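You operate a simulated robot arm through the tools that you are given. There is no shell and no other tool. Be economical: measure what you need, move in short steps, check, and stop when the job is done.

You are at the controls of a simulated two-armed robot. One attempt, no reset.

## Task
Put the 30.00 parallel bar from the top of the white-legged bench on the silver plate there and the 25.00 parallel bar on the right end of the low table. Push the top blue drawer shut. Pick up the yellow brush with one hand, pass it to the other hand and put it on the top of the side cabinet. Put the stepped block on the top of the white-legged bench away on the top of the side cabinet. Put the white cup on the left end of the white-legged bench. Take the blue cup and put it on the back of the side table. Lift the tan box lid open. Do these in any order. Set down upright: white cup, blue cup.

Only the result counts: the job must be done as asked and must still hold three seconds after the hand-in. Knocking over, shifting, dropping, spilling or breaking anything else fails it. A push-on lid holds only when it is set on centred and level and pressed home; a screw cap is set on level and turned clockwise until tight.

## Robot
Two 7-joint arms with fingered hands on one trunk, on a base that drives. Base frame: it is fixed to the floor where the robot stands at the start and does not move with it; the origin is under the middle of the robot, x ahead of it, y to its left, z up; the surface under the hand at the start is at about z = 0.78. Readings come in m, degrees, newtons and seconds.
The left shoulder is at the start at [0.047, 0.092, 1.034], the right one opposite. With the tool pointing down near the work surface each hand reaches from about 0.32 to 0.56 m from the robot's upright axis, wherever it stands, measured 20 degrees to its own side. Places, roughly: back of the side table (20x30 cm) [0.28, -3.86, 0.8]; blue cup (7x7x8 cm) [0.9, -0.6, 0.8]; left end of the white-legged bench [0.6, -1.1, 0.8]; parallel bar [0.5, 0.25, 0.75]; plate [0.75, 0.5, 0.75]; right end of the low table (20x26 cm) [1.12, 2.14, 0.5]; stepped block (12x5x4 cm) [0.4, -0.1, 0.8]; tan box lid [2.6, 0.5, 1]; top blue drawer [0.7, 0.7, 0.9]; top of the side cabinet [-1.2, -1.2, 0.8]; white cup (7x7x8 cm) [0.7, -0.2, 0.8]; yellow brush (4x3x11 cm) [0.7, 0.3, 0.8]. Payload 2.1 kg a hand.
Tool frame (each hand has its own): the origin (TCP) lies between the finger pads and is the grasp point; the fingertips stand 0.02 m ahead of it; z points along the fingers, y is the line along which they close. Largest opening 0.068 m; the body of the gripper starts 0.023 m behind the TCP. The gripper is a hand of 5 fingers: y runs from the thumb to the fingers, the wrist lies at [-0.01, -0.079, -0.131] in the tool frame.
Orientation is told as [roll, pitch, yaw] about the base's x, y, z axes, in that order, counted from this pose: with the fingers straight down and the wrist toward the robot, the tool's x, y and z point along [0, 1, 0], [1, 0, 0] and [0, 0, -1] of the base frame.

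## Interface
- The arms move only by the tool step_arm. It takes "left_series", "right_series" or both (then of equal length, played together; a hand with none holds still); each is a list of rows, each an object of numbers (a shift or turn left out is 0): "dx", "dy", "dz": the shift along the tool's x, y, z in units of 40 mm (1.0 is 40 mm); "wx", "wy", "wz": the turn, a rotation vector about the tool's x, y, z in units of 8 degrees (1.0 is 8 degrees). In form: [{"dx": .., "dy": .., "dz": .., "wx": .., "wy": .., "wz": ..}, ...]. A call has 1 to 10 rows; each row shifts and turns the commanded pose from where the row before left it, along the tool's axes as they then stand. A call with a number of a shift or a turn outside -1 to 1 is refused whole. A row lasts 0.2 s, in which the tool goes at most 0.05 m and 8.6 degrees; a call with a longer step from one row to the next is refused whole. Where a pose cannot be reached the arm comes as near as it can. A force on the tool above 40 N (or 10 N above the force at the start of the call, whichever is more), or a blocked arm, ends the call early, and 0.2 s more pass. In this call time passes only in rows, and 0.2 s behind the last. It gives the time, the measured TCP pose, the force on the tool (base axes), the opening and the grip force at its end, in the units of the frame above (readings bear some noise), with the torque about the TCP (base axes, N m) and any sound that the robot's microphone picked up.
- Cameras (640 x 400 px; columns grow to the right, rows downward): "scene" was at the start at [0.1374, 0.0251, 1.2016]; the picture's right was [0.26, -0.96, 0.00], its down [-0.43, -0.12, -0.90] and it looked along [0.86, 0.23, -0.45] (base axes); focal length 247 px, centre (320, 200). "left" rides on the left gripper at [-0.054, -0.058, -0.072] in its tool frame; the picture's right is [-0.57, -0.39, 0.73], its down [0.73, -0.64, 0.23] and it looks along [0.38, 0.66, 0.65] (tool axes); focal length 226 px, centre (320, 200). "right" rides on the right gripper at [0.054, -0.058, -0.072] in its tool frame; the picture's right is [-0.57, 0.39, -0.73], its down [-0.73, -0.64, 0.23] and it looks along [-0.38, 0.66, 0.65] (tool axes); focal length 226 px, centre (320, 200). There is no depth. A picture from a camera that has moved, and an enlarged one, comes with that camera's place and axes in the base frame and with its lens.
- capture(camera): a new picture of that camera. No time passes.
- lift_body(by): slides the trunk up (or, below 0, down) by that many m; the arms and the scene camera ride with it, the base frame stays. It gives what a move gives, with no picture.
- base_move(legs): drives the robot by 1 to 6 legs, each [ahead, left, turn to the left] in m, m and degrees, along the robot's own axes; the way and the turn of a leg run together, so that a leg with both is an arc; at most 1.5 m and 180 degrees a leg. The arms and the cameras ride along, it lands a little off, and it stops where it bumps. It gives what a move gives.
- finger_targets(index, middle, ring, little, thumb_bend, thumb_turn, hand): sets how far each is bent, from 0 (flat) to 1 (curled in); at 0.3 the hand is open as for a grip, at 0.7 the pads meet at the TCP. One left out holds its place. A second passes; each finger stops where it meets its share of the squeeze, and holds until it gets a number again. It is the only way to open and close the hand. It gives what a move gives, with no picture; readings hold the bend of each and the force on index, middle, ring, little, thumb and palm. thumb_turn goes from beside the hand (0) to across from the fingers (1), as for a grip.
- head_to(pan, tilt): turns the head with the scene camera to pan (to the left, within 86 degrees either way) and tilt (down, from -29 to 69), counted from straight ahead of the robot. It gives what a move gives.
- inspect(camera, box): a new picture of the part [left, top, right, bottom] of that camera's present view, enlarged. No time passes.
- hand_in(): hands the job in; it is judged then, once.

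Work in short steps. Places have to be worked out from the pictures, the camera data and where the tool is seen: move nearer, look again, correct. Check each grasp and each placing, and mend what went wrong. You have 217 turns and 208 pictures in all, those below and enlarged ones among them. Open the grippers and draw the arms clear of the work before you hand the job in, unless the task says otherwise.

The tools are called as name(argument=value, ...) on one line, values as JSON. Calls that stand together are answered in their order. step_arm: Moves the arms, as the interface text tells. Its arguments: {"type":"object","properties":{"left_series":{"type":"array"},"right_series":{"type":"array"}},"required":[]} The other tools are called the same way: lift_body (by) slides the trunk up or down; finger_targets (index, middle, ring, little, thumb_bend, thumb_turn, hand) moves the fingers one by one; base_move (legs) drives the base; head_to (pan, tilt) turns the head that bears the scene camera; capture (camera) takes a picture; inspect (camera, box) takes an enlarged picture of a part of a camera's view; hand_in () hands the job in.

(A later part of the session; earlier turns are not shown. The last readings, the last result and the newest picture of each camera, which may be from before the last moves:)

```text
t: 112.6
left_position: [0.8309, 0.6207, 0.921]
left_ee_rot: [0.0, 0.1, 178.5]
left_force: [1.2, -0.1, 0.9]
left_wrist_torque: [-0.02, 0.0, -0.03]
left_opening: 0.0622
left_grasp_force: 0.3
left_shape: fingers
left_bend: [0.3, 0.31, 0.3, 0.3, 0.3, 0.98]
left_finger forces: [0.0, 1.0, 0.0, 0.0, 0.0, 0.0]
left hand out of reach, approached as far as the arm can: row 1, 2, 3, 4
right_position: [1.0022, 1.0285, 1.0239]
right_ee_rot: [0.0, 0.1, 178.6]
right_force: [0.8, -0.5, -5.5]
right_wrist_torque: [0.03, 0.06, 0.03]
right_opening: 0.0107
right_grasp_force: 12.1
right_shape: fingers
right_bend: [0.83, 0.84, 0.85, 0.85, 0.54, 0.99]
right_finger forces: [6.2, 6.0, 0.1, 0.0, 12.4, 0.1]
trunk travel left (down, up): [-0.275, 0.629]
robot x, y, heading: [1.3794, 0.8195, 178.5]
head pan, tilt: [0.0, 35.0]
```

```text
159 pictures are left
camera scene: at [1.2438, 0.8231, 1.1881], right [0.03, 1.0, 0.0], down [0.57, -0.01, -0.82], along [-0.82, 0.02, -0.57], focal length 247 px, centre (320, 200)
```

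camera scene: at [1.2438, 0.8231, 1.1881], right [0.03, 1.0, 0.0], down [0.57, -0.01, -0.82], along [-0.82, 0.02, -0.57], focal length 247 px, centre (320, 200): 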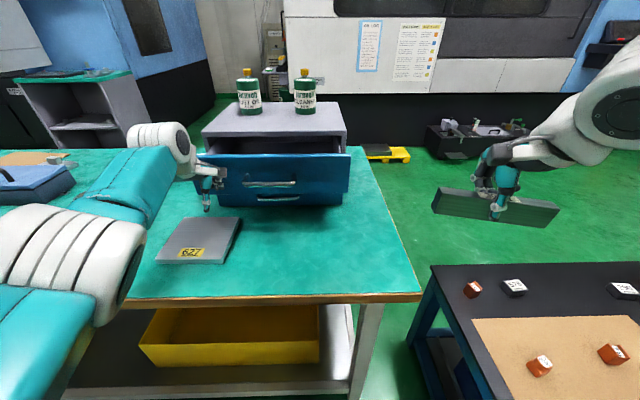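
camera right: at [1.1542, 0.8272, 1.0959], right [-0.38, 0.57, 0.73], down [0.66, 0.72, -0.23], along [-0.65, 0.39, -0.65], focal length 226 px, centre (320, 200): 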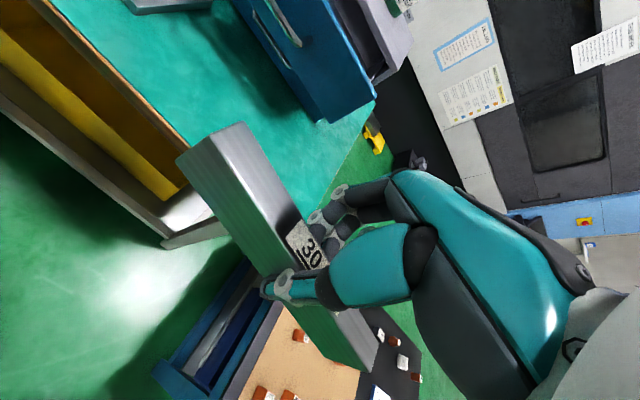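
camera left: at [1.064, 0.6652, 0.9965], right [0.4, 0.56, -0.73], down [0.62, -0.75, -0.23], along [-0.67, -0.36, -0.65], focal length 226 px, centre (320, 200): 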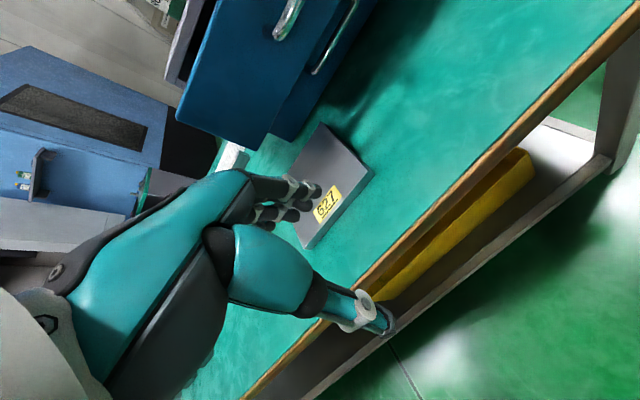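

Arm at its limit; push with the base now, 0.1 m ahead.

base_move(legs=[[0.1, 0, 0]])

capture(camera="scene")

```text
t: 113.9
left_position: [0.7347, 0.6217, 0.922]
left_ee_rot: [0.0, 0.7, 178.8]
left_force: [29.6, 3.6, 8.2]
left_wrist_torque: [-0.09, 0.46, 0.1]
left_opening: 0.0589
left_grasp_force: 14.7
left_shape: fingers
left_bend: [0.34, 0.5, 0.39, 0.33, 0.3, 0.98]
left_finger forces: [1.6, 20.0, 6.0, 2.4, 0.0, 0.0]
right_position: [0.9026, 1.0321, 1.0261]
right_ee_rot: [-0.1, 0.1, 178.8]
right_force: [0.1, -0.7, -5.8]
right_wrist_torque: [-0.02, 0.1, 0.0]
right_opening: 0.0105
right_grasp_force: 11.6
right_shape: fingers
right_bend: [0.83, 0.84, 0.85, 0.85, 0.54, 1.0]
right_finger forces: [6.3, 6.0, 0.0, 0.1, 12.5, 0.1]
trunk travel left (down, up): [-0.275, 0.629]
robot x, y, heading: [1.2797, 0.8187, 178.7]
head pan, tilt: [0.0, 35.0]
stopped in leg 1: the force on the tool passed its limit at 44 N (the readings are from after the stop); the commanded pose is now the measured one
```

```text
158 pictures are left
camera scene: at [1.147, 0.826, 1.1887], right [0.02, 1.0, 0.0], down [0.57, -0.01, -0.82], along [-0.82, 0.02, -0.57], focal length 247 px, centre (320, 200)
```

scene: 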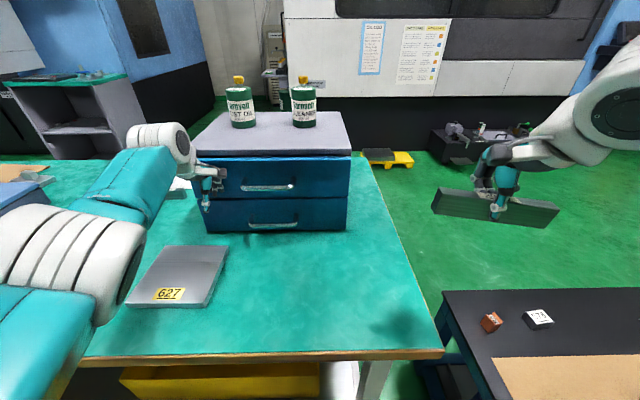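

Force rose to 44 N, so it seems home. Check flushness.

inspect(camera="scene", box=[180, 100, 370, 240])

```text
2.86 times, centred on (275, 170) of scene
camera zoom: at [1.147, 0.826, 1.1887], right [0.02, 1.0, 0.0], down [0.57, -0.01, -0.82], along [-0.82, 0.02, -0.57], focal length 705 px, centre (449, 286)
```

zoom: 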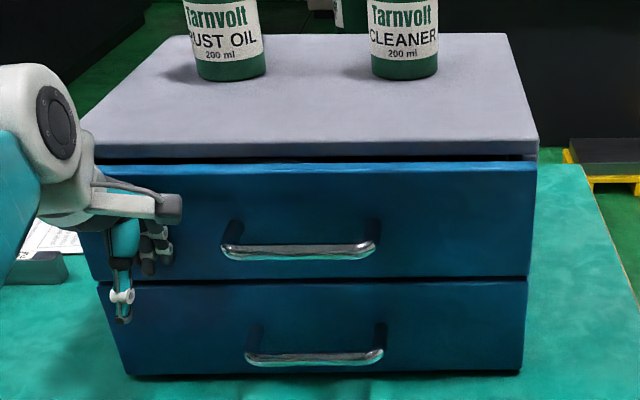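

There may be a few mm left. Retract the hand slightly and look before giving a second, firmer push.

step_arm(left_series=[{"dy": -0.5}, {"dy": -0.8}, {"dy": -0.8}, {"dy": -0.8}])

inspect(camera="scene", box=[180, 100, 370, 240])

capture(camera="left")

capture(camera="right")

```text
t: 114.9
left_position: [0.8479, 0.6158, 0.922]
left_ee_rot: [-0.1, 0.6, 178.8]
left_force: [-0.6, -0.2, 0.2]
left_wrist_torque: [-0.02, 0.01, 0.01]
left_opening: 0.0621
left_grasp_force: 0.1
left_shape: fingers
left_bend: [0.3, 0.3, 0.3, 0.3, 0.3, 0.98]
left_finger forces: [0.0, 0.0, 0.1, 0.1, 0.0, 0.0]
right_position: [0.8999, 1.0297, 1.0241]
right_ee_rot: [0.1, 0.1, 178.7]
right_force: [0.3, -0.3, -4.6]
right_wrist_torque: [0.0, 0.1, 0.02]
right_opening: 0.0107
right_grasp_force: 12.6
right_shape: fingers
right_bend: [0.83, 0.84, 0.85, 0.85, 0.54, 1.0]
right_finger forces: [6.2, 6.1, 0.0, 0.1, 12.6, 0.1]
trunk travel left (down, up): [-0.275, 0.629]
robot x, y, heading: [1.2804, 0.8227, 178.8]
head pan, tilt: [0.0, 35.0]
```

```text
2.86 times, centred on (275, 170) of scene
camera zoom: at [1.1421, 0.8254, 1.1881], right [0.02, 1.0, 0.0], down [0.57, -0.01, -0.82], along [-0.82, 0.02, -0.57], focal length 705 px, centre (449, 286)
```

zoom: 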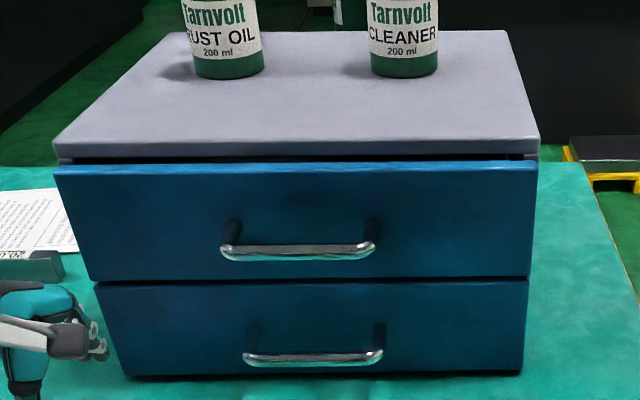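

```text
155 pictures are left
camera left: at [0.9057, 0.6693, 0.9951], right [0.41, 0.56, -0.72], down [0.63, -0.75, -0.22], along [-0.66, -0.36, -0.65], focal length 226 px, centre (320, 200)
```

left: 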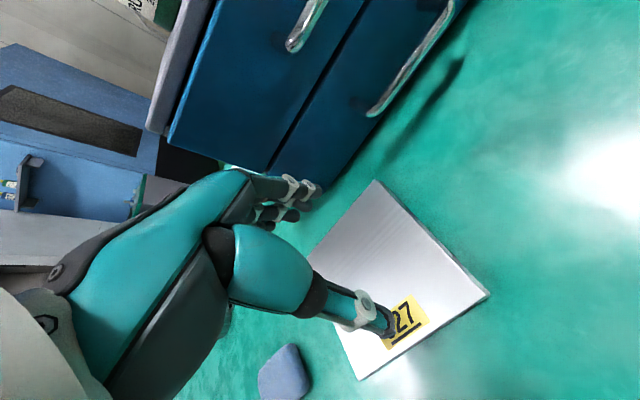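

```text
154 pictures are left
camera right: at [0.9557, 0.976, 1.0957], right [-0.38, 0.57, 0.73], down [0.66, 0.72, -0.23], along [-0.65, 0.39, -0.65], focal length 226 px, centre (320, 200)
```

right: 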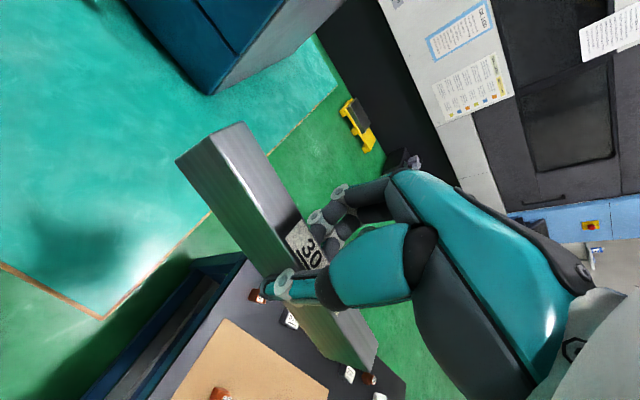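

inspect(camera="right", box=[120, 0, 340, 110])

inspect(camera="left", box=[130, 0, 330, 180])

```text
2.91 times, centred on (230, 55) of right
camera zoom: at [0.9557, 0.976, 1.0957], right [-0.38, 0.57, 0.73], down [0.66, 0.72, -0.23], along [-0.65, 0.39, -0.65], focal length 658 px, centre (582, 622)
```

zoom: 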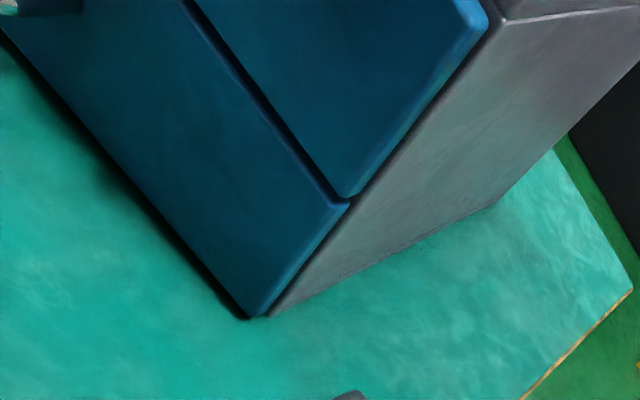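

```text
2.22 times, centred on (230, 90) of left
camera zoom: at [0.9057, 0.6693, 0.9951], right [0.41, 0.56, -0.72], down [0.63, -0.75, -0.22], along [-0.66, -0.36, -0.65], focal length 502 px, centre (520, 444)
```

zoom: 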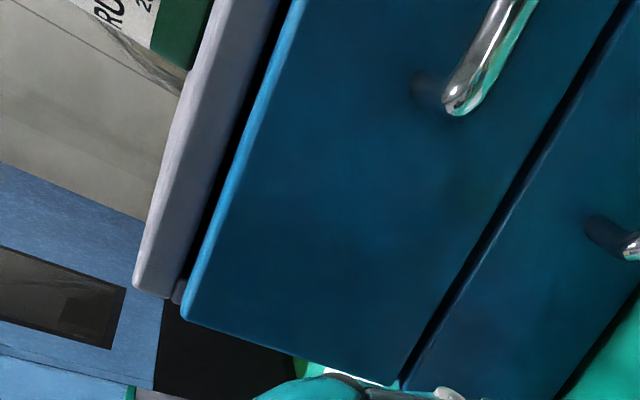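

The drawer is shut. Raise and retract the left hand, then shift the base left so the right hand can set the 30 bar on the plate (centre ≈ (0.823, 0.563)).

step_arm(left_series=[{"dz": -0.9, "dy": -0.5}, {"dz": -0.9, "dy": -0.5}, {"dz": -0.9, "dy": -0.5}, {"dy": -0.9}])

base_move(legs=[[0, 0.4, 0]])

capture(camera="right")

capture(camera="scene")

```text
t: 115.9
left_position: [0.9405, 0.6161, 1.0308]
left_ee_rot: [0.0, 0.7, 178.8]
left_force: [-0.5, -0.5, 0.8]
left_wrist_torque: [0.02, 0.0, 0.0]
left_opening: 0.0622
left_grasp_force: 0.1
left_shape: fingers
left_bend: [0.3, 0.3, 0.3, 0.3, 0.3, 0.98]
left_finger forces: [0.0, 0.0, 0.0, 0.0, 0.0, 0.1]
right_position: [0.8991, 1.0299, 1.0248]
right_ee_rot: [-0.1, 0.1, 178.7]
right_force: [0.1, -0.2, -3.7]
right_wrist_torque: [-0.04, 0.09, -0.03]
right_opening: 0.0106
right_grasp_force: 12.4
right_shape: fingers
right_bend: [0.83, 0.84, 0.85, 0.85, 0.54, 1.0]
right_finger forces: [6.3, 6.0, 0.1, 0.0, 12.4, 0.1]
trunk travel left (down, up): [-0.275, 0.629]
robot x, y, heading: [1.2754, 0.8188, 178.5]
head pan, tilt: [0.0, 35.0]
```

```text
t: 118.4
left_position: [0.9293, 0.2212, 1.0308]
left_ee_rot: [0.1, 0.6, 178.6]
left_force: [0.0, 0.0, 0.9]
left_wrist_torque: [0.0, 0.02, 0.02]
left_opening: 0.0624
left_grasp_force: 0.0
left_shape: fingers
left_bend: [0.3, 0.3, 0.3, 0.3, 0.3, 0.98]
left_finger forces: [0.0, 0.1, 0.0, 0.1, 0.0, 0.0]
right_position: [0.8914, 0.6362, 1.0247]
right_ee_rot: [0.0, 0.1, 178.5]
right_force: [0.3, -0.2, -4.9]
right_wrist_torque: [-0.02, 0.06, 0.03]
right_opening: 0.0106
right_grasp_force: 12.1
right_shape: fingers
right_bend: [0.83, 0.84, 0.85, 0.85, 0.54, 1.0]
right_finger forces: [6.3, 6.0, 0.0, 0.1, 12.4, 0.0]
trunk travel left (down, up): [-0.275, 0.629]
robot x, y, heading: [1.2688, 0.4221, 178.7]
head pan, tilt: [0.0, 35.0]
```

```text
151 pictures are left
camera right: at [0.9467, 0.5822, 1.0957], right [-0.37, 0.58, 0.73], down [0.66, 0.72, -0.23], along [-0.65, 0.39, -0.65], focal length 226 px, centre (320, 200)
```

right: 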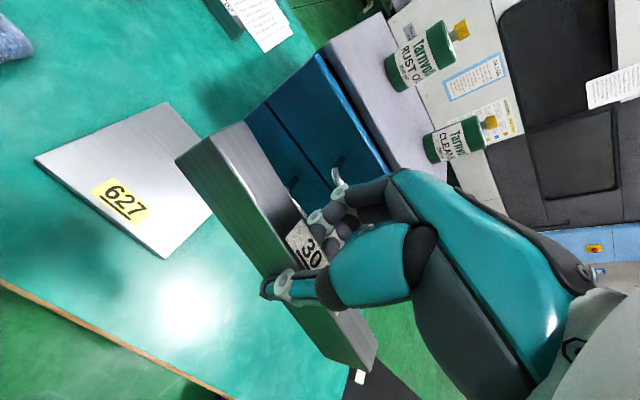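

```text
150 pictures are left
camera scene: at [1.1326, 0.4309, 1.1881], right [0.03, 1.0, 0.0], down [0.57, -0.02, -0.82], along [-0.82, 0.02, -0.57], focal length 247 px, centre (320, 200)
```

scene: 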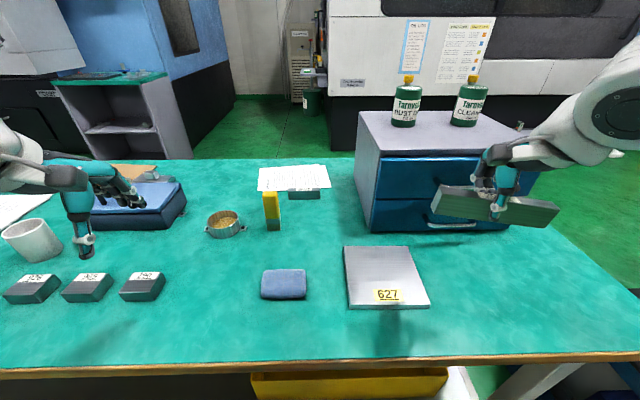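

Plate centre confirmed at (0.825, 0.563). Move the right hand over it and down to ~0.845.

step_arm(right_series=[{"dx": 0.47, "dy": 0.4}, {"dx": 0.47, "dy": 0.4}, {"dx": 0.47, "dy": 0.4}, {"dx": 0.47, "dy": 0.4}, {"dz": 0.9}, {"dz": 0.9}, {"dz": 0.9}, {"dz": 0.9}, {"dz": 0.9}])

capture(camera="right")

capture(camera="scene")

```text
t: 120.4
left_position: [0.9296, 0.2214, 1.031]
left_ee_rot: [-0.1, 0.6, 178.7]
left_force: [0.7, 0.9, -0.2]
left_wrist_torque: [0.0, -0.02, 0.0]
left_opening: 0.0622
left_grasp_force: 0.0
left_shape: fingers
left_bend: [0.3, 0.3, 0.3, 0.3, 0.3, 0.98]
left_finger forces: [0.0, 0.0, 0.0, 0.1, 0.0, 0.0]
right_position: [0.8212, 0.5633, 0.8442]
right_ee_rot: [-0.1, 0.2, 178.7]
right_force: [-0.3, 0.6, -4.5]
right_wrist_torque: [-0.04, 0.06, -0.01]
right_opening: 0.0105
right_grasp_force: 12.3
right_shape: fingers
right_bend: [0.83, 0.84, 0.85, 0.85, 0.54, 1.0]
right_finger forces: [6.4, 5.6, 0.0, 0.0, 12.2, 0.1]
trunk travel left (down, up): [-0.275, 0.629]
robot x, y, heading: [1.2666, 0.4258, 178.8]
head pan, tilt: [0.0, 35.0]
```

```text
149 pictures are left
camera right: at [0.8784, 0.5078, 0.9163], right [-0.37, 0.57, 0.73], down [0.66, 0.72, -0.23], along [-0.65, 0.39, -0.65], focal length 226 px, centre (320, 200)
```

right: 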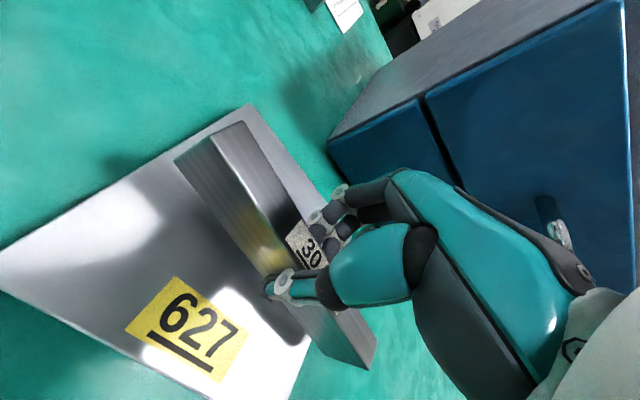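

```text
148 pictures are left
camera scene: at [1.1325, 0.4308, 1.1881], right [0.03, 1.0, 0.0], down [0.57, -0.01, -0.82], along [-0.82, 0.02, -0.57], focal length 247 px, centre (320, 200)
```

scene: 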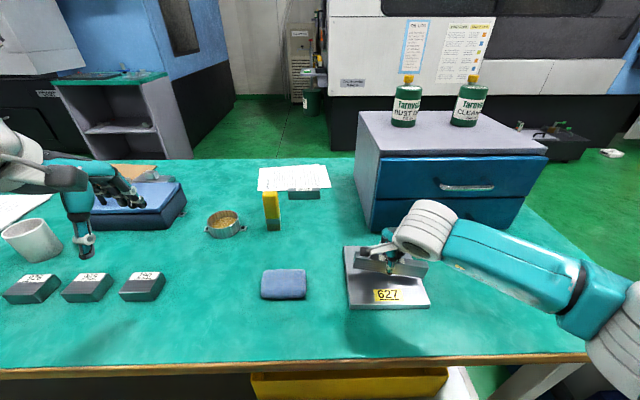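

Good alignment. Lower toward contact slowly.

step_arm(right_series=[{"dz": 0.4}, {"dz": 0.2}, {"dz": 0.05}, {"dz": 0.05}])

step_arm(right_series=[{"dz": 0.05}, {"dz": 0.05}])

```text
t: 121.4
left_position: [0.9293, 0.2212, 1.0299]
left_ee_rot: [0.0, 0.6, 178.6]
left_force: [-0.2, -0.9, 0.4]
left_wrist_torque: [0.02, -0.01, 0.02]
left_opening: 0.0622
left_grasp_force: 0.0
left_shape: fingers
left_bend: [0.3, 0.3, 0.3, 0.3, 0.3, 0.98]
left_finger forces: [0.0, 0.0, 0.1, 0.0, 0.0, 0.0]
right_position: [0.8238, 0.5627, 0.8186]
right_ee_rot: [0.0, -0.3, 178.5]
right_force: [-10.5, 2.3, 29.2]
right_wrist_torque: [0.14, -0.44, 0.1]
right_opening: 0.0119
right_grasp_force: 24.7
right_shape: fingers
right_bend: [0.84, 0.86, 0.88, 0.85, 0.53, 0.99]
right_finger forces: [11.3, 7.7, 14.2, 0.1, 15.4, 0.0]
trunk travel left (down, up): [-0.275, 0.629]
robot x, y, heading: [1.2676, 0.4259, 178.5]
head pan, tilt: [0.0, 35.0]
```

```text
t: 122.0
left_position: [0.9312, 0.221, 1.0312]
left_ee_rot: [0.1, 0.6, 178.6]
left_force: [-0.4, 0.5, 0.4]
left_wrist_torque: [0.01, 0.03, 0.0]
left_opening: 0.0622
left_grasp_force: 0.1
left_shape: fingers
left_bend: [0.3, 0.3, 0.3, 0.3, 0.3, 0.98]
left_finger forces: [0.0, 0.0, 0.0, 0.0, 0.0, 0.1]
right_position: [0.8244, 0.5632, 0.8183]
right_ee_rot: [0.1, -0.5, 178.6]
right_force: [-1.0, -0.5, 20.0]
right_wrist_torque: [0.13, -0.27, 0.09]
right_opening: 0.0121
right_grasp_force: 22.7
right_shape: fingers
right_bend: [0.84, 0.85, 0.89, 0.85, 0.54, 0.99]
right_finger forces: [6.5, 5.5, 14.6, 0.0, 18.5, 0.0]
trunk travel left (down, up): [-0.275, 0.629]
robot x, y, heading: [1.2654, 0.4277, 178.4]
head pan, tilt: [0.0, 35.0]
stopped in row 2 (right hand): the force on the tool passed its limit at 44 N (the readings are from after the stop); the commanded pose is now the measured one
```

Contact. Ease off until the force is near zero and look at the bar.

step_arm(right_series=[{"dz": -0.06}])

capture(camera="right")

```text
t: 122.4
left_position: [0.9302, 0.2197, 1.0305]
left_ee_rot: [-0.1, 0.7, 178.6]
left_force: [0.2, 0.5, -0.4]
left_wrist_torque: [0.0, -0.03, 0.0]
left_opening: 0.0622
left_grasp_force: 0.0
left_shape: fingers
left_bend: [0.3, 0.3, 0.3, 0.3, 0.3, 0.98]
left_finger forces: [0.1, 0.0, 0.0, 0.0, 0.0, 0.0]
right_position: [0.8234, 0.5631, 0.8176]
right_ee_rot: [0.0, -0.2, 178.7]
right_force: [-3.7, -2.0, 10.1]
right_wrist_torque: [0.17, -0.12, 0.05]
right_opening: 0.0122
right_grasp_force: 20.7
right_shape: fingers
right_bend: [0.84, 0.85, 0.89, 0.85, 0.54, 0.99]
right_finger forces: [6.9, 6.1, 12.7, 0.0, 16.0, 0.0]
trunk travel left (down, up): [-0.275, 0.629]
robot x, y, heading: [1.267, 0.4301, 178.4]
head pan, tilt: [0.0, 35.0]
```

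```text
147 pictures are left
camera right: at [0.8808, 0.5083, 0.8883], right [-0.37, 0.58, 0.73], down [0.66, 0.72, -0.23], along [-0.66, 0.39, -0.64], focal length 226 px, centre (320, 200)
```

right: 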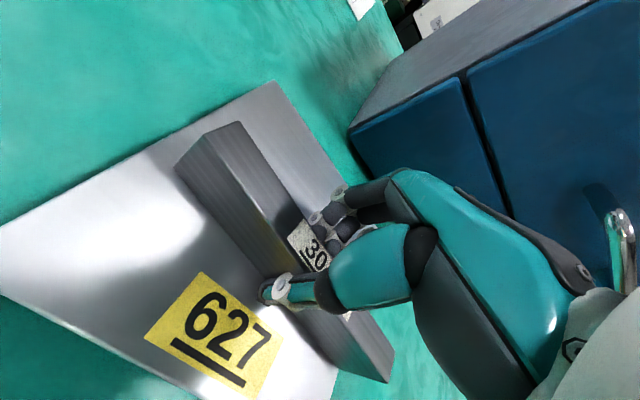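

Bar stands flat. Release gently in two stages.

finger_targets(hand="right", index=0.6, middle=0.6, ring=0.6, little=0.6, thumb_bend=0.48)

finger_targets(hand="right", index=0.3, middle=0.3, ring=0.3, little=0.3, thumb_bend=0.3, thumb_turn=1)

capture(camera="right")

```text
t: 123.4
left_position: [0.9317, 0.2197, 1.0321]
left_ee_rot: [-0.1, 0.5, 178.7]
left_force: [0.0, -0.4, -1.2]
left_wrist_torque: [0.01, 0.02, 0.02]
left_opening: 0.0622
left_grasp_force: 0.0
left_shape: fingers
left_bend: [0.3, 0.3, 0.3, 0.3, 0.3, 0.98]
left_finger forces: [0.0, 0.0, 0.0, 0.0, 0.0, 0.1]
right_position: [0.825, 0.5633, 0.8192]
right_ee_rot: [-0.1, -0.4, 178.5]
right_force: [-0.3, -2.2, 25.8]
right_wrist_torque: [0.54, -0.22, -0.01]
right_opening: 0.0245
right_grasp_force: 13.9
right_shape: fingers
right_bend: [0.6, 0.6, 0.91, 0.86, 0.46, 0.99]
right_finger forces: [0.0, 0.0, 12.3, 14.1, 1.5, 0.0]
trunk travel left (down, up): [-0.275, 0.629]
robot x, y, heading: [1.2689, 0.4266, 178.4]
head pan, tilt: [0.0, 35.0]
```

```text
t: 124.4
left_position: [0.9292, 0.2218, 1.0307]
left_ee_rot: [0.0, 0.5, 178.6]
left_force: [-0.2, -0.2, -0.4]
left_wrist_torque: [-0.01, 0.0, 0.0]
left_opening: 0.0624
left_grasp_force: 0.0
left_shape: fingers
left_bend: [0.3, 0.3, 0.3, 0.3, 0.3, 0.98]
left_finger forces: [0.1, 0.0, 0.0, 0.0, 0.0, 0.1]
right_position: [0.8244, 0.5641, 0.8172]
right_ee_rot: [0.1, 0.0, 178.5]
right_force: [-0.1, -0.1, 1.1]
right_wrist_torque: [0.0, -0.01, -0.02]
right_opening: 0.062
right_grasp_force: 0.0
right_shape: fingers
right_bend: [0.3, 0.3, 0.3, 0.3, 0.3, 0.98]
right_finger forces: [0.0, 0.0, 0.1, 0.0, 0.0, 0.0]
trunk travel left (down, up): [-0.275, 0.629]
robot x, y, heading: [1.2688, 0.4275, 178.6]
head pan, tilt: [0.0, 35.0]
```

```text
146 pictures are left
camera right: at [0.8807, 0.509, 0.8878], right [-0.37, 0.58, 0.73], down [0.66, 0.72, -0.23], along [-0.66, 0.39, -0.64], focal length 226 px, centre (320, 200)
```

right: 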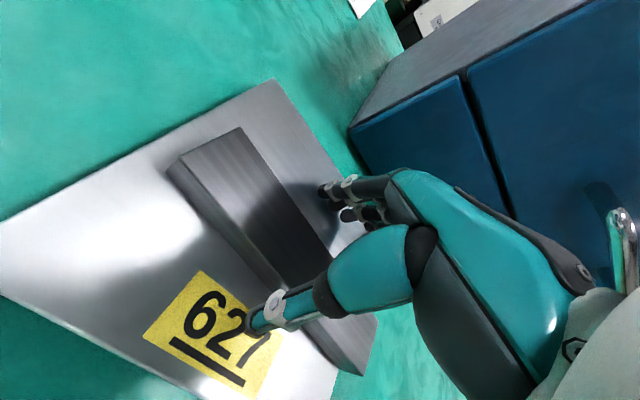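

The bar tipped onto its side but rests on the plate. Raise the right hand clear and verify.

step_arm(right_series=[{"dz": -0.5}, {"dz": -0.9}, {"dz": -0.9}, {"dz": -0.9}, {"dz": -0.9}, {"dz": -0.5, "dx": -0.8}, {"dx": -0.8, "dy": -0.8}, {"dy": -0.8}])

head_to(pan=5, tilt=45)

capture(camera="scene")

capture(camera="left")

```text
t: 126.2
left_position: [0.9306, 0.2213, 1.0304]
left_ee_rot: [-0.1, 0.5, 178.7]
left_force: [0.3, -0.2, -0.3]
left_wrist_torque: [0.0, 0.0, 0.0]
left_opening: 0.0619
left_grasp_force: 0.1
left_shape: fingers
left_bend: [0.3, 0.3, 0.3, 0.3, 0.3, 0.98]
left_finger forces: [0.0, 0.0, 0.0, 0.0, 0.1, 0.1]
right_position: [0.8877, 0.625, 0.9986]
right_ee_rot: [0.0, -0.1, 178.6]
right_force: [0.1, 0.4, 0.3]
right_wrist_torque: [0.0, 0.0, -0.03]
right_opening: 0.0625
right_grasp_force: 0.1
right_shape: fingers
right_bend: [0.3, 0.3, 0.3, 0.3, 0.3, 0.98]
right_finger forces: [0.0, 0.0, 0.0, 0.0, 0.0, 0.1]
trunk travel left (down, up): [-0.275, 0.629]
robot x, y, heading: [1.2655, 0.4277, 178.8]
head pan, tilt: [0.0, 35.0]
```

```text
t: 126.9
left_position: [0.9291, 0.2211, 1.0315]
left_ee_rot: [0.0, 0.6, 178.6]
left_force: [-0.4, -0.1, -0.3]
left_wrist_torque: [0.03, 0.01, 0.0]
left_opening: 0.0622
left_grasp_force: 0.1
left_shape: fingers
left_bend: [0.3, 0.3, 0.3, 0.3, 0.3, 0.98]
left_finger forces: [0.0, 0.0, 0.1, 0.1, 0.0, 0.0]
right_position: [0.8877, 0.6244, 1.0]
right_ee_rot: [0.0, -0.2, 178.5]
right_force: [-0.1, 0.1, 0.6]
right_wrist_torque: [0.03, 0.03, -0.02]
right_opening: 0.0623
right_grasp_force: 0.0
right_shape: fingers
right_bend: [0.3, 0.3, 0.3, 0.3, 0.3, 0.98]
right_finger forces: [0.1, 0.1, 0.0, 0.0, 0.0, 0.1]
trunk travel left (down, up): [-0.275, 0.629]
robot x, y, heading: [1.2652, 0.4275, 178.5]
head pan, tilt: [5.0, 45.0]
```

```text
145 pictures are left
camera scene: at [1.1395, 0.4235, 1.1734], right [-0.06, 1.0, 0.0], down [0.71, 0.04, -0.71], along [-0.71, -0.04, -0.71], focal length 247 px, centre (320, 200)
```

scene: 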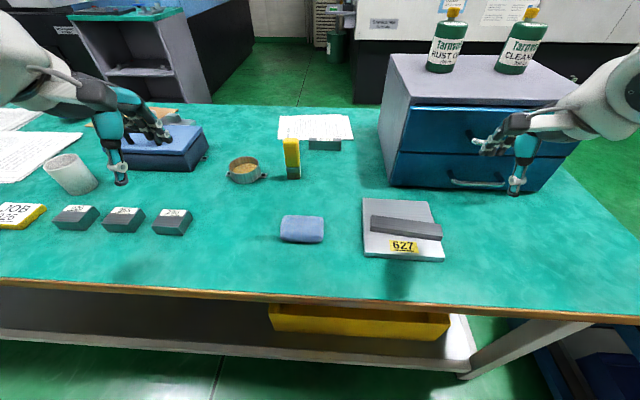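

```text
144 pictures are left
camera left: at [0.9881, 0.2747, 1.1037], right [0.41, 0.56, -0.72], down [0.62, -0.75, -0.22], along [-0.67, -0.36, -0.65], focal length 226 px, centre (320, 200)
```

left: 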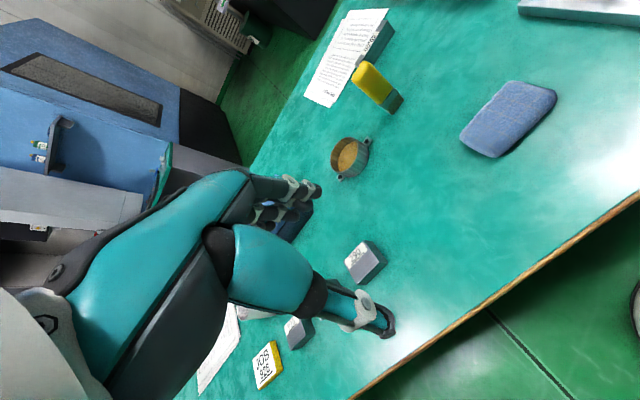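

Brush centre ≈ (0.675, 0.332), top z≈0.89. It is just out of reach, so I move the base 5 cm ahead carefully, and put the left hand over it.

base_move(legs=[[0.05, 0, 0]])

capture(camera="left")

```text
t: 127.8
left_position: [0.8807, 0.2222, 1.0315]
left_ee_rot: [0.0, 0.6, 178.6]
left_force: [-0.1, -0.8, 0.5]
left_wrist_torque: [-0.02, -0.02, -0.05]
left_opening: 0.0622
left_grasp_force: 0.1
left_shape: fingers
left_bend: [0.3, 0.3, 0.3, 0.3, 0.3, 0.98]
left_finger forces: [0.0, 0.0, 0.0, 0.0, 0.1, 0.0]
right_position: [0.8381, 0.6263, 0.9997]
right_ee_rot: [0.1, -0.3, 178.5]
right_force: [-0.2, -0.1, -0.5]
right_wrist_torque: [-0.04, 0.03, 0.03]
right_opening: 0.0624
right_grasp_force: 0.0
right_shape: fingers
right_bend: [0.3, 0.3, 0.3, 0.3, 0.3, 0.98]
right_finger forces: [0.1, 0.0, 0.0, 0.0, 0.0, 0.1]
trunk travel left (down, up): [-0.275, 0.629]
robot x, y, heading: [1.2169, 0.4285, 178.3]
head pan, tilt: [5.0, 45.0]
```

```text
143 pictures are left
camera left: at [0.9394, 0.276, 1.1037], right [0.41, 0.56, -0.72], down [0.62, -0.75, -0.22], along [-0.67, -0.36, -0.65], focal length 226 px, centre (320, 200)
```

left: 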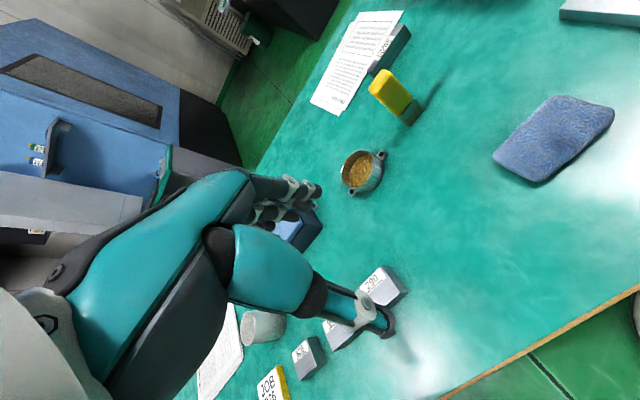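

step_arm(left_series=[{"dx": -0.4, "dy": 0.72}, {"dx": -0.4, "dy": 0.72}, {"dx": -0.4, "dy": 0.72}, {"dx": -0.4, "dy": 0.72}, {"dx": -0.4, "dy": 0.72}, {"dx": -0.4, "dy": 0.72}, {"dx": -0.4, "dy": 0.72}, {"dz": 0.9}])

capture(camera="left")

capture(camera="scene")

```text
t: 129.6
left_position: [0.6895, 0.3357, 0.9895]
left_ee_rot: [-0.1, 0.5, 178.5]
left_force: [-0.5, -0.3, -0.6]
left_wrist_torque: [0.03, -0.02, -0.01]
left_opening: 0.0625
left_grasp_force: 0.2
left_shape: fingers
left_bend: [0.3, 0.3, 0.3, 0.3, 0.3, 0.98]
left_finger forces: [0.0, 0.0, 0.0, 0.1, 0.1, 0.0]
left hand out of reach, approached as far as the arm can: row 7
right_position: [0.8386, 0.6261, 0.9991]
right_ee_rot: [0.1, -0.2, 178.5]
right_force: [-0.6, -0.6, 0.2]
right_wrist_torque: [0.01, 0.05, -0.01]
right_opening: 0.0621
right_grasp_force: 0.2
right_shape: fingers
right_bend: [0.3, 0.3, 0.3, 0.3, 0.3, 0.98]
right_finger forces: [0.1, 0.1, 0.0, 0.0, 0.0, 0.0]
trunk travel left (down, up): [-0.275, 0.629]
robot x, y, heading: [1.2204, 0.4267, 178.3]
head pan, tilt: [5.0, 45.0]
```

```text
142 pictures are left
camera left: at [0.7485, 0.3892, 1.0623], right [0.41, 0.56, -0.72], down [0.62, -0.75, -0.22], along [-0.67, -0.36, -0.65], focal length 226 px, centre (320, 200)
```

left: 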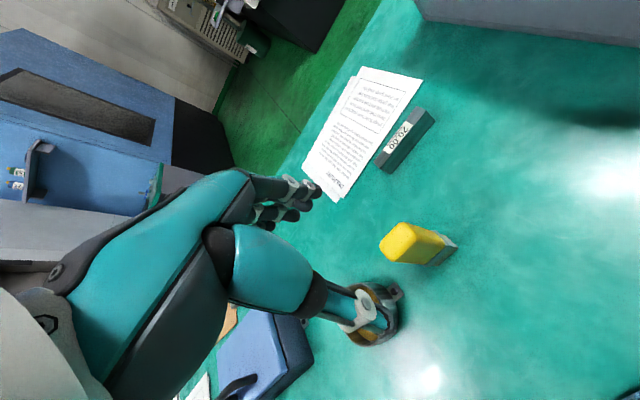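

```text
141 pictures are left
camera scene: at [1.091, 0.4251, 1.1733], right [-0.06, 1.0, 0.0], down [0.71, 0.04, -0.71], along [-0.71, -0.04, -0.71], focal length 247 px, centre (320, 200)
```

scene: 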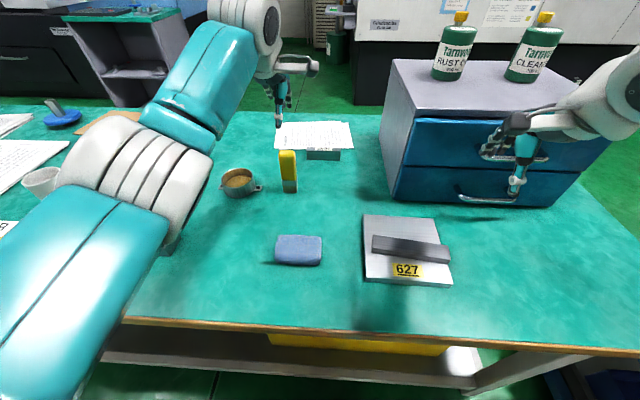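

Brush centre ≈ (0.674, 0.338). Descend with a slight forward motion to z≈0.88.

step_arm(left_series=[{"dz": 0.6, "dy": 0.1}, {"dz": 0.6, "dy": 0.1}, {"dz": 0.6, "dy": 0.1}, {"dz": 0.5, "dy": 0.1}, {"dz": 0.4}])

capture(camera="left")

inspect(camera="scene", box=[200, 80, 360, 200])

```text
t: 130.8
left_position: [0.673, 0.3367, 0.8803]
left_ee_rot: [-0.1, 0.6, 178.5]
left_force: [0.7, -0.6, -0.1]
left_wrist_torque: [0.0, 0.01, 0.01]
left_opening: 0.0621
left_grasp_force: 0.1
left_shape: fingers
left_bend: [0.3, 0.3, 0.3, 0.3, 0.3, 0.98]
left_finger forces: [0.1, 0.0, 0.1, 0.1, 0.0, 0.0]
right_position: [0.8387, 0.6273, 0.9997]
right_ee_rot: [0.0, -0.2, 178.6]
right_force: [-0.5, 0.1, 0.5]
right_wrist_torque: [-0.02, 0.01, 0.02]
right_opening: 0.0622
right_grasp_force: 0.0
right_shape: fingers
right_bend: [0.3, 0.3, 0.3, 0.3, 0.3, 0.98]
right_finger forces: [0.0, 0.0, 0.0, 0.1, 0.0, 0.1]
trunk travel left (down, up): [-0.275, 0.629]
robot x, y, heading: [1.2174, 0.4264, 178.6]
head pan, tilt: [5.0, 45.0]
```

```text
140 pictures are left
camera left: at [0.7311, 0.3893, 0.9533], right [0.41, 0.56, -0.72], down [0.62, -0.75, -0.22], along [-0.67, -0.36, -0.65], focal length 226 px, centre (320, 200)
```

left: 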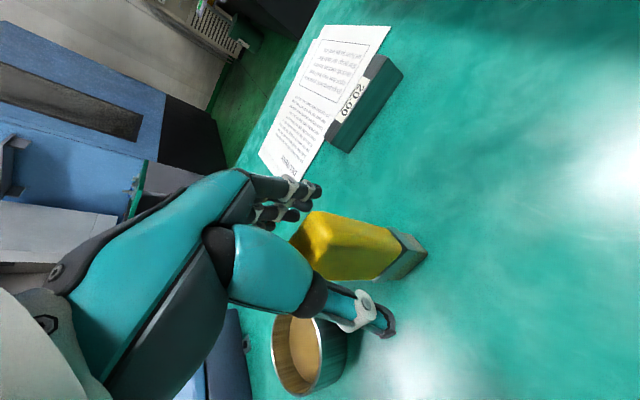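

```text
3.33 times, centred on (280, 140) of scene
camera zoom: at [1.0908, 0.4249, 1.1733], right [-0.06, 1.0, 0.0], down [0.71, 0.04, -0.71], along [-0.71, -0.04, -0.71], focal length 822 px, centre (453, 400)
```

zoom: 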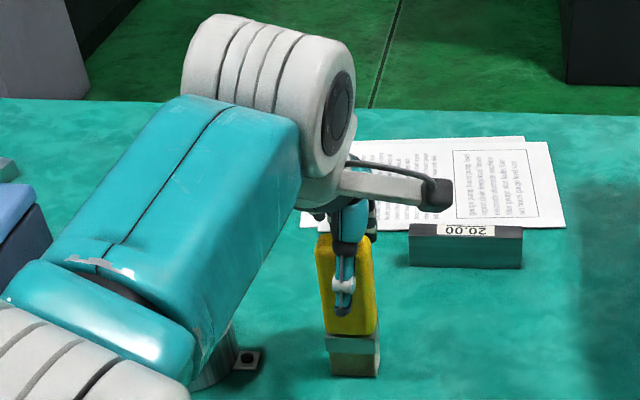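

Brush is between thumb and fingers. Close.

finger_targets(hand="left", index=0.7, middle=0.7, ring=0.7, little=0.7, thumb_bend=0.7, thumb_turn=1)

capture(camera="left")

```text
t: 131.8
left_position: [0.672, 0.3363, 0.881]
left_ee_rot: [0.0, 0.6, 178.6]
left_force: [-0.2, 0.1, 0.4]
left_wrist_torque: [0.02, 0.02, 0.03]
left_opening: 0.014
left_grasp_force: 6.6
left_shape: fingers
left_bend: [0.62, 0.65, 0.66, 0.7, 0.55, 1.0]
left_finger forces: [2.8, 2.4, 1.5, 0.0, 6.7, 0.0]
right_position: [0.8391, 0.6257, 0.9993]
right_ee_rot: [0.0, -0.2, 178.6]
right_force: [-0.4, -0.5, -0.7]
right_wrist_torque: [-0.03, 0.0, 0.01]
right_opening: 0.0623
right_grasp_force: 0.1
right_shape: fingers
right_bend: [0.3, 0.3, 0.3, 0.3, 0.3, 0.98]
right_finger forces: [0.1, 0.0, 0.0, 0.1, 0.0, 0.0]
trunk travel left (down, up): [-0.275, 0.629]
robot x, y, heading: [1.2179, 0.4271, 178.7]
head pan, tilt: [5.0, 45.0]
```

```text
138 pictures are left
camera left: at [0.731, 0.3892, 0.9537], right [0.41, 0.56, -0.72], down [0.62, -0.75, -0.22], along [-0.67, -0.36, -0.65], focal length 226 px, centre (320, 200)
```

left: 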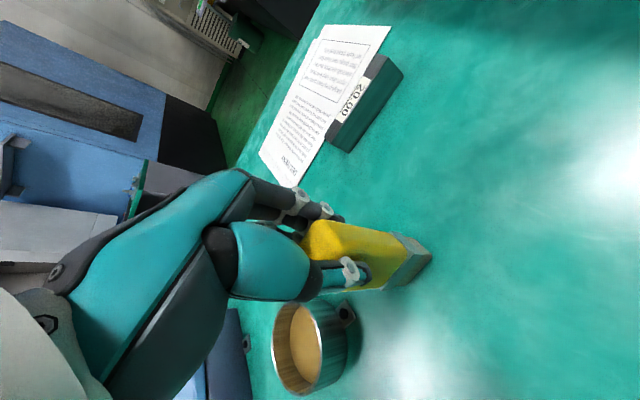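

Grip is on. Squeeze slightly more and lift.

finger_targets(hand="left", index=0.78, middle=0.78, ring=0.78, little=0.78, thumb_bend=0.78)

step_arm(left_series=[{"dz": -0.4}, {"dz": -0.8}, {"dz": -0.8}, {"dz": -0.8, "dy": -0.4}, {"dz": -0.4, "dy": -0.8}, {"dy": -0.9}, {"dy": -0.9}, {"dy": -0.9}])

capture(camera="left")

```text
t: 132.8
left_position: [0.6721, 0.3363, 0.8809]
left_ee_rot: [0.0, 0.6, 178.6]
left_force: [-0.3, 0.5, -1.8]
left_wrist_torque: [0.02, 0.0, -0.03]
left_opening: 0.0138
left_grasp_force: 14.2
left_shape: fingers
left_bend: [0.75, 0.75, 0.76, 0.78, 0.55, 0.98]
left_finger forces: [5.6, 4.4, 3.6, 1.5, 13.4, 0.0]
right_position: [0.8374, 0.6264, 1.0014]
right_ee_rot: [0.0, -0.2, 178.7]
right_force: [0.9, 0.5, 0.1]
right_wrist_torque: [0.06, -0.01, -0.01]
right_opening: 0.0624
right_grasp_force: 0.1
right_shape: fingers
right_bend: [0.3, 0.3, 0.3, 0.3, 0.3, 0.98]
right_finger forces: [0.0, 0.0, 0.0, 0.0, 0.0, 0.0]
trunk travel left (down, up): [-0.275, 0.629]
robot x, y, heading: [1.2173, 0.4297, 178.7]
head pan, tilt: [5.0, 45.0]
```

```text
t: 134.6
left_position: [0.829, 0.3327, 1.0122]
left_ee_rot: [-0.1, 0.8, 178.7]
left_force: [0.1, -0.3, -0.6]
left_wrist_torque: [0.03, 0.0, 0.03]
left_opening: 0.0133
left_grasp_force: 13.3
left_shape: fingers
left_bend: [0.76, 0.76, 0.76, 0.78, 0.44, 0.98]
left_finger forces: [5.4, 4.0, 3.5, 1.0, 12.5, 0.1]
right_position: [0.8386, 0.6278, 0.9981]
right_ee_rot: [0.1, -0.1, 178.6]
right_force: [-0.1, 0.0, 0.1]
right_wrist_torque: [0.02, -0.01, 0.01]
right_opening: 0.0623
right_grasp_force: 0.1
right_shape: fingers
right_bend: [0.3, 0.3, 0.3, 0.3, 0.3, 0.98]
right_finger forces: [0.0, 0.1, 0.0, 0.0, 0.0, 0.1]
trunk travel left (down, up): [-0.275, 0.629]
robot x, y, heading: [1.2186, 0.4278, 178.3]
head pan, tilt: [5.0, 45.0]
```

```text
137 pictures are left
camera left: at [0.887, 0.386, 1.0846], right [0.41, 0.56, -0.72], down [0.63, -0.75, -0.22], along [-0.66, -0.36, -0.65], focal length 226 px, centre (320, 200)
```

left: 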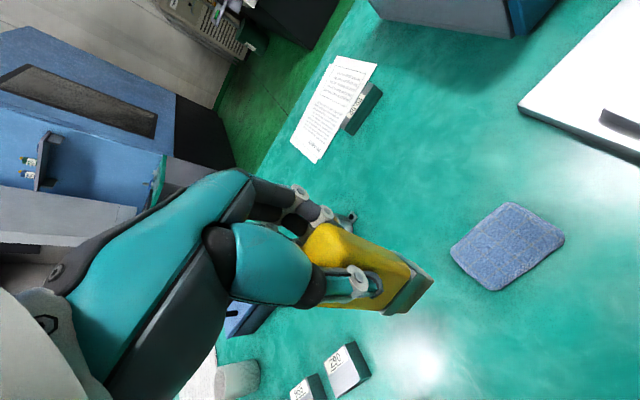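

Brush is held. Back off from the bench, then turn the left hand so its fingers point to the robot's right (brush horizontal).

base_move(legs=[[-0.22, 0, 0]])

step_arm(left_series=[{"wy": -1}, {"wy": -1}, {"wy": -1}, {"wy": -1}, {"wy": -1}, {"wy": -1}])

step_arm(left_series=[{"wy": -1}, {"wy": -1}, {"wy": -1}, {"wy": -1}, {"wy": -1}, {"wy": -0.25}])

head_to(pan=0, tilt=40)

capture(camera="scene")

```text
t: 136.3
left_position: [1.0484, 0.327, 1.0122]
left_ee_rot: [0.0, 0.6, 178.5]
left_force: [-0.5, -0.2, -0.5]
left_wrist_torque: [0.02, 0.0, -0.02]
left_opening: 0.0135
left_grasp_force: 13.0
left_shape: fingers
left_bend: [0.76, 0.76, 0.76, 0.78, 0.44, 0.98]
left_finger forces: [5.5, 3.9, 3.5, 0.9, 12.6, 0.0]
right_position: [1.0591, 0.6199, 0.9993]
right_ee_rot: [0.1, -0.2, 178.6]
right_force: [-0.3, 0.2, -0.3]
right_wrist_torque: [-0.01, -0.01, 0.0]
right_opening: 0.0625
right_grasp_force: 0.0
right_shape: fingers
right_bend: [0.3, 0.3, 0.3, 0.3, 0.3, 0.98]
right_finger forces: [0.0, 0.0, 0.1, 0.0, 0.0, 0.0]
trunk travel left (down, up): [-0.275, 0.629]
robot x, y, heading: [1.4396, 0.4226, 178.5]
head pan, tilt: [5.0, 45.0]
```

```text
t: 137.7
left_position: [1.0483, 0.3281, 1.0125]
left_ee_rot: [-48.2, 0.6, 178.6]
left_force: [0.2, 0.0, -0.2]
left_wrist_torque: [0.0, 0.03, 0.03]
left_opening: 0.0137
left_grasp_force: 13.4
left_shape: fingers
left_bend: [0.76, 0.76, 0.76, 0.78, 0.44, 0.98]
left_finger forces: [5.3, 3.9, 3.5, 0.9, 12.6, 0.0]
right_position: [1.0587, 0.621, 0.9986]
right_ee_rot: [0.1, -0.3, 178.7]
right_force: [-0.6, 0.7, 0.0]
right_wrist_torque: [-0.02, 0.04, -0.01]
right_opening: 0.0624
right_grasp_force: 0.1
right_shape: fingers
right_bend: [0.3, 0.3, 0.3, 0.3, 0.3, 0.98]
right_finger forces: [0.0, 0.0, 0.0, 0.0, 0.0, 0.0]
trunk travel left (down, up): [-0.275, 0.629]
robot x, y, heading: [1.436, 0.4217, 178.5]
head pan, tilt: [5.0, 45.0]
```

```text
t: 139.1
left_position: [1.0484, 0.3262, 1.0123]
left_ee_rot: [-90.1, 0.6, 178.6]
left_force: [-0.6, 0.5, -1.8]
left_wrist_torque: [0.0, 0.03, 0.04]
left_opening: 0.0134
left_grasp_force: 13.1
left_shape: fingers
left_bend: [0.76, 0.76, 0.76, 0.78, 0.44, 0.98]
left_finger forces: [5.4, 3.9, 3.6, 0.9, 12.7, 0.0]
right_position: [1.0577, 0.6205, 0.9986]
right_ee_rot: [0.1, -0.2, 178.6]
right_force: [0.4, 0.1, 0.6]
right_wrist_torque: [0.02, 0.0, 0.02]
right_opening: 0.0622
right_grasp_force: 0.1
right_shape: fingers
right_bend: [0.3, 0.3, 0.3, 0.3, 0.3, 0.98]
right_finger forces: [0.1, 0.0, 0.0, 0.1, 0.1, 0.1]
trunk travel left (down, up): [-0.275, 0.629]
robot x, y, heading: [1.4381, 0.4226, 178.4]
head pan, tilt: [5.0, 45.0]
```

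```text
t: 139.8
left_position: [1.0483, 0.327, 1.0122]
left_ee_rot: [-89.9, 0.5, 178.5]
left_force: [-0.4, 0.3, -1.5]
left_wrist_torque: [-0.05, 0.0, -0.02]
left_opening: 0.0134
left_grasp_force: 13.3
left_shape: fingers
left_bend: [0.76, 0.76, 0.76, 0.78, 0.44, 0.98]
left_finger forces: [5.4, 3.8, 3.7, 1.0, 12.7, 0.0]
right_position: [1.058, 0.6201, 0.9986]
right_ee_rot: [0.1, -0.2, 178.5]
right_force: [0.7, 0.4, -0.5]
right_wrist_torque: [-0.01, 0.01, 0.05]
right_opening: 0.0622
right_grasp_force: 0.0
right_shape: fingers
right_bend: [0.3, 0.3, 0.3, 0.3, 0.3, 0.98]
right_finger forces: [0.0, 0.0, 0.0, 0.0, 0.1, 0.1]
trunk travel left (down, up): [-0.275, 0.629]
robot x, y, heading: [1.4322, 0.4199, 178.5]
head pan, tilt: [0.0, 40.0]
```

```text
136 pictures are left
camera scene: at [1.3069, 0.4263, 1.1806], right [0.03, 1.0, 0.0], down [0.64, -0.02, -0.77], along [-0.77, 0.02, -0.64], focal length 247 px, centre (320, 200)
```

scene: 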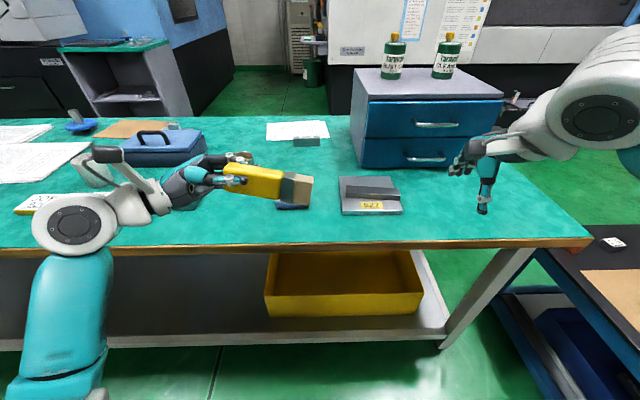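

The brush now sticks out horizontally to the right, its end near y≈0.42 at z≈0.99. Raise the right hand and bring it above the free part.

step_arm(right_series=[{"dz": -0.9}, {"dz": -0.9}, {"dz": -0.9}, {"dx": 0.92, "dy": 0.02}, {"dx": 0.92, "dy": 0.02}, {"dx": 0.92, "dy": 0.02}, {"dx": 0.92, "dy": 0.02}, {"dx": 0.92, "dy": 0.02}, {"dx": 0.92, "dy": 0.02}])

capture(camera="scene")

capture(camera="right")

```text
t: 141.8
left_position: [1.0492, 0.3274, 1.0114]
left_ee_rot: [-90.0, 0.5, 178.6]
left_force: [0.6, 0.1, -1.0]
left_wrist_torque: [0.02, 0.04, -0.01]
left_opening: 0.0134
left_grasp_force: 13.4
left_shape: fingers
left_bend: [0.76, 0.76, 0.77, 0.78, 0.44, 0.98]
left_finger forces: [5.3, 3.8, 3.6, 0.9, 12.7, 0.0]
right_position: [1.0509, 0.4005, 1.106]
right_ee_rot: [0.0, -0.3, 178.4]
right_force: [-0.4, 0.1, 0.5]
right_wrist_torque: [0.0, -0.01, 0.01]
right_opening: 0.0621
right_grasp_force: 0.1
right_shape: fingers
right_bend: [0.3, 0.3, 0.3, 0.3, 0.3, 0.98]
right_finger forces: [0.1, 0.0, 0.0, 0.1, 0.0, 0.1]
trunk travel left (down, up): [-0.275, 0.629]
robot x, y, heading: [1.4388, 0.4221, 178.3]
head pan, tilt: [0.0, 40.0]
```

```text
135 pictures are left
camera scene: at [1.3069, 0.4262, 1.1806], right [0.03, 1.0, 0.0], down [0.64, -0.02, -0.77], along [-0.77, 0.02, -0.64], focal length 247 px, centre (320, 200)
```

scene: 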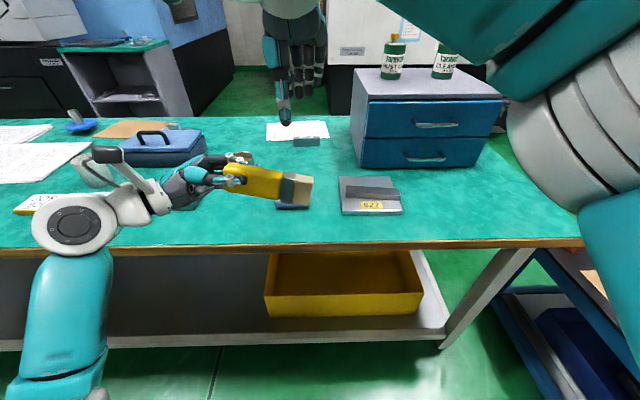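

```text
134 pictures are left
camera right: at [1.1076, 0.3464, 1.1765], right [-0.37, 0.58, 0.73], down [0.66, 0.72, -0.23], along [-0.66, 0.39, -0.64], focal length 226 px, centre (320, 200)
```

right: 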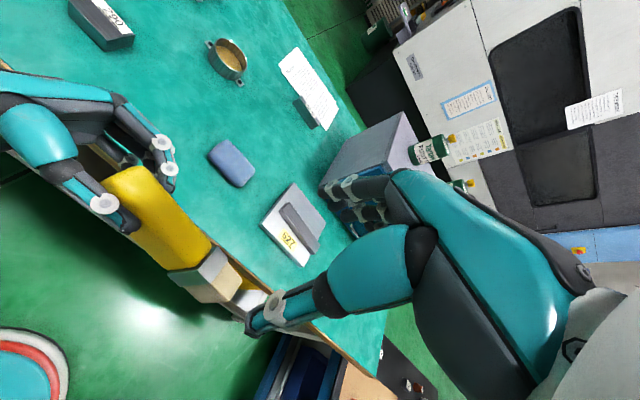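

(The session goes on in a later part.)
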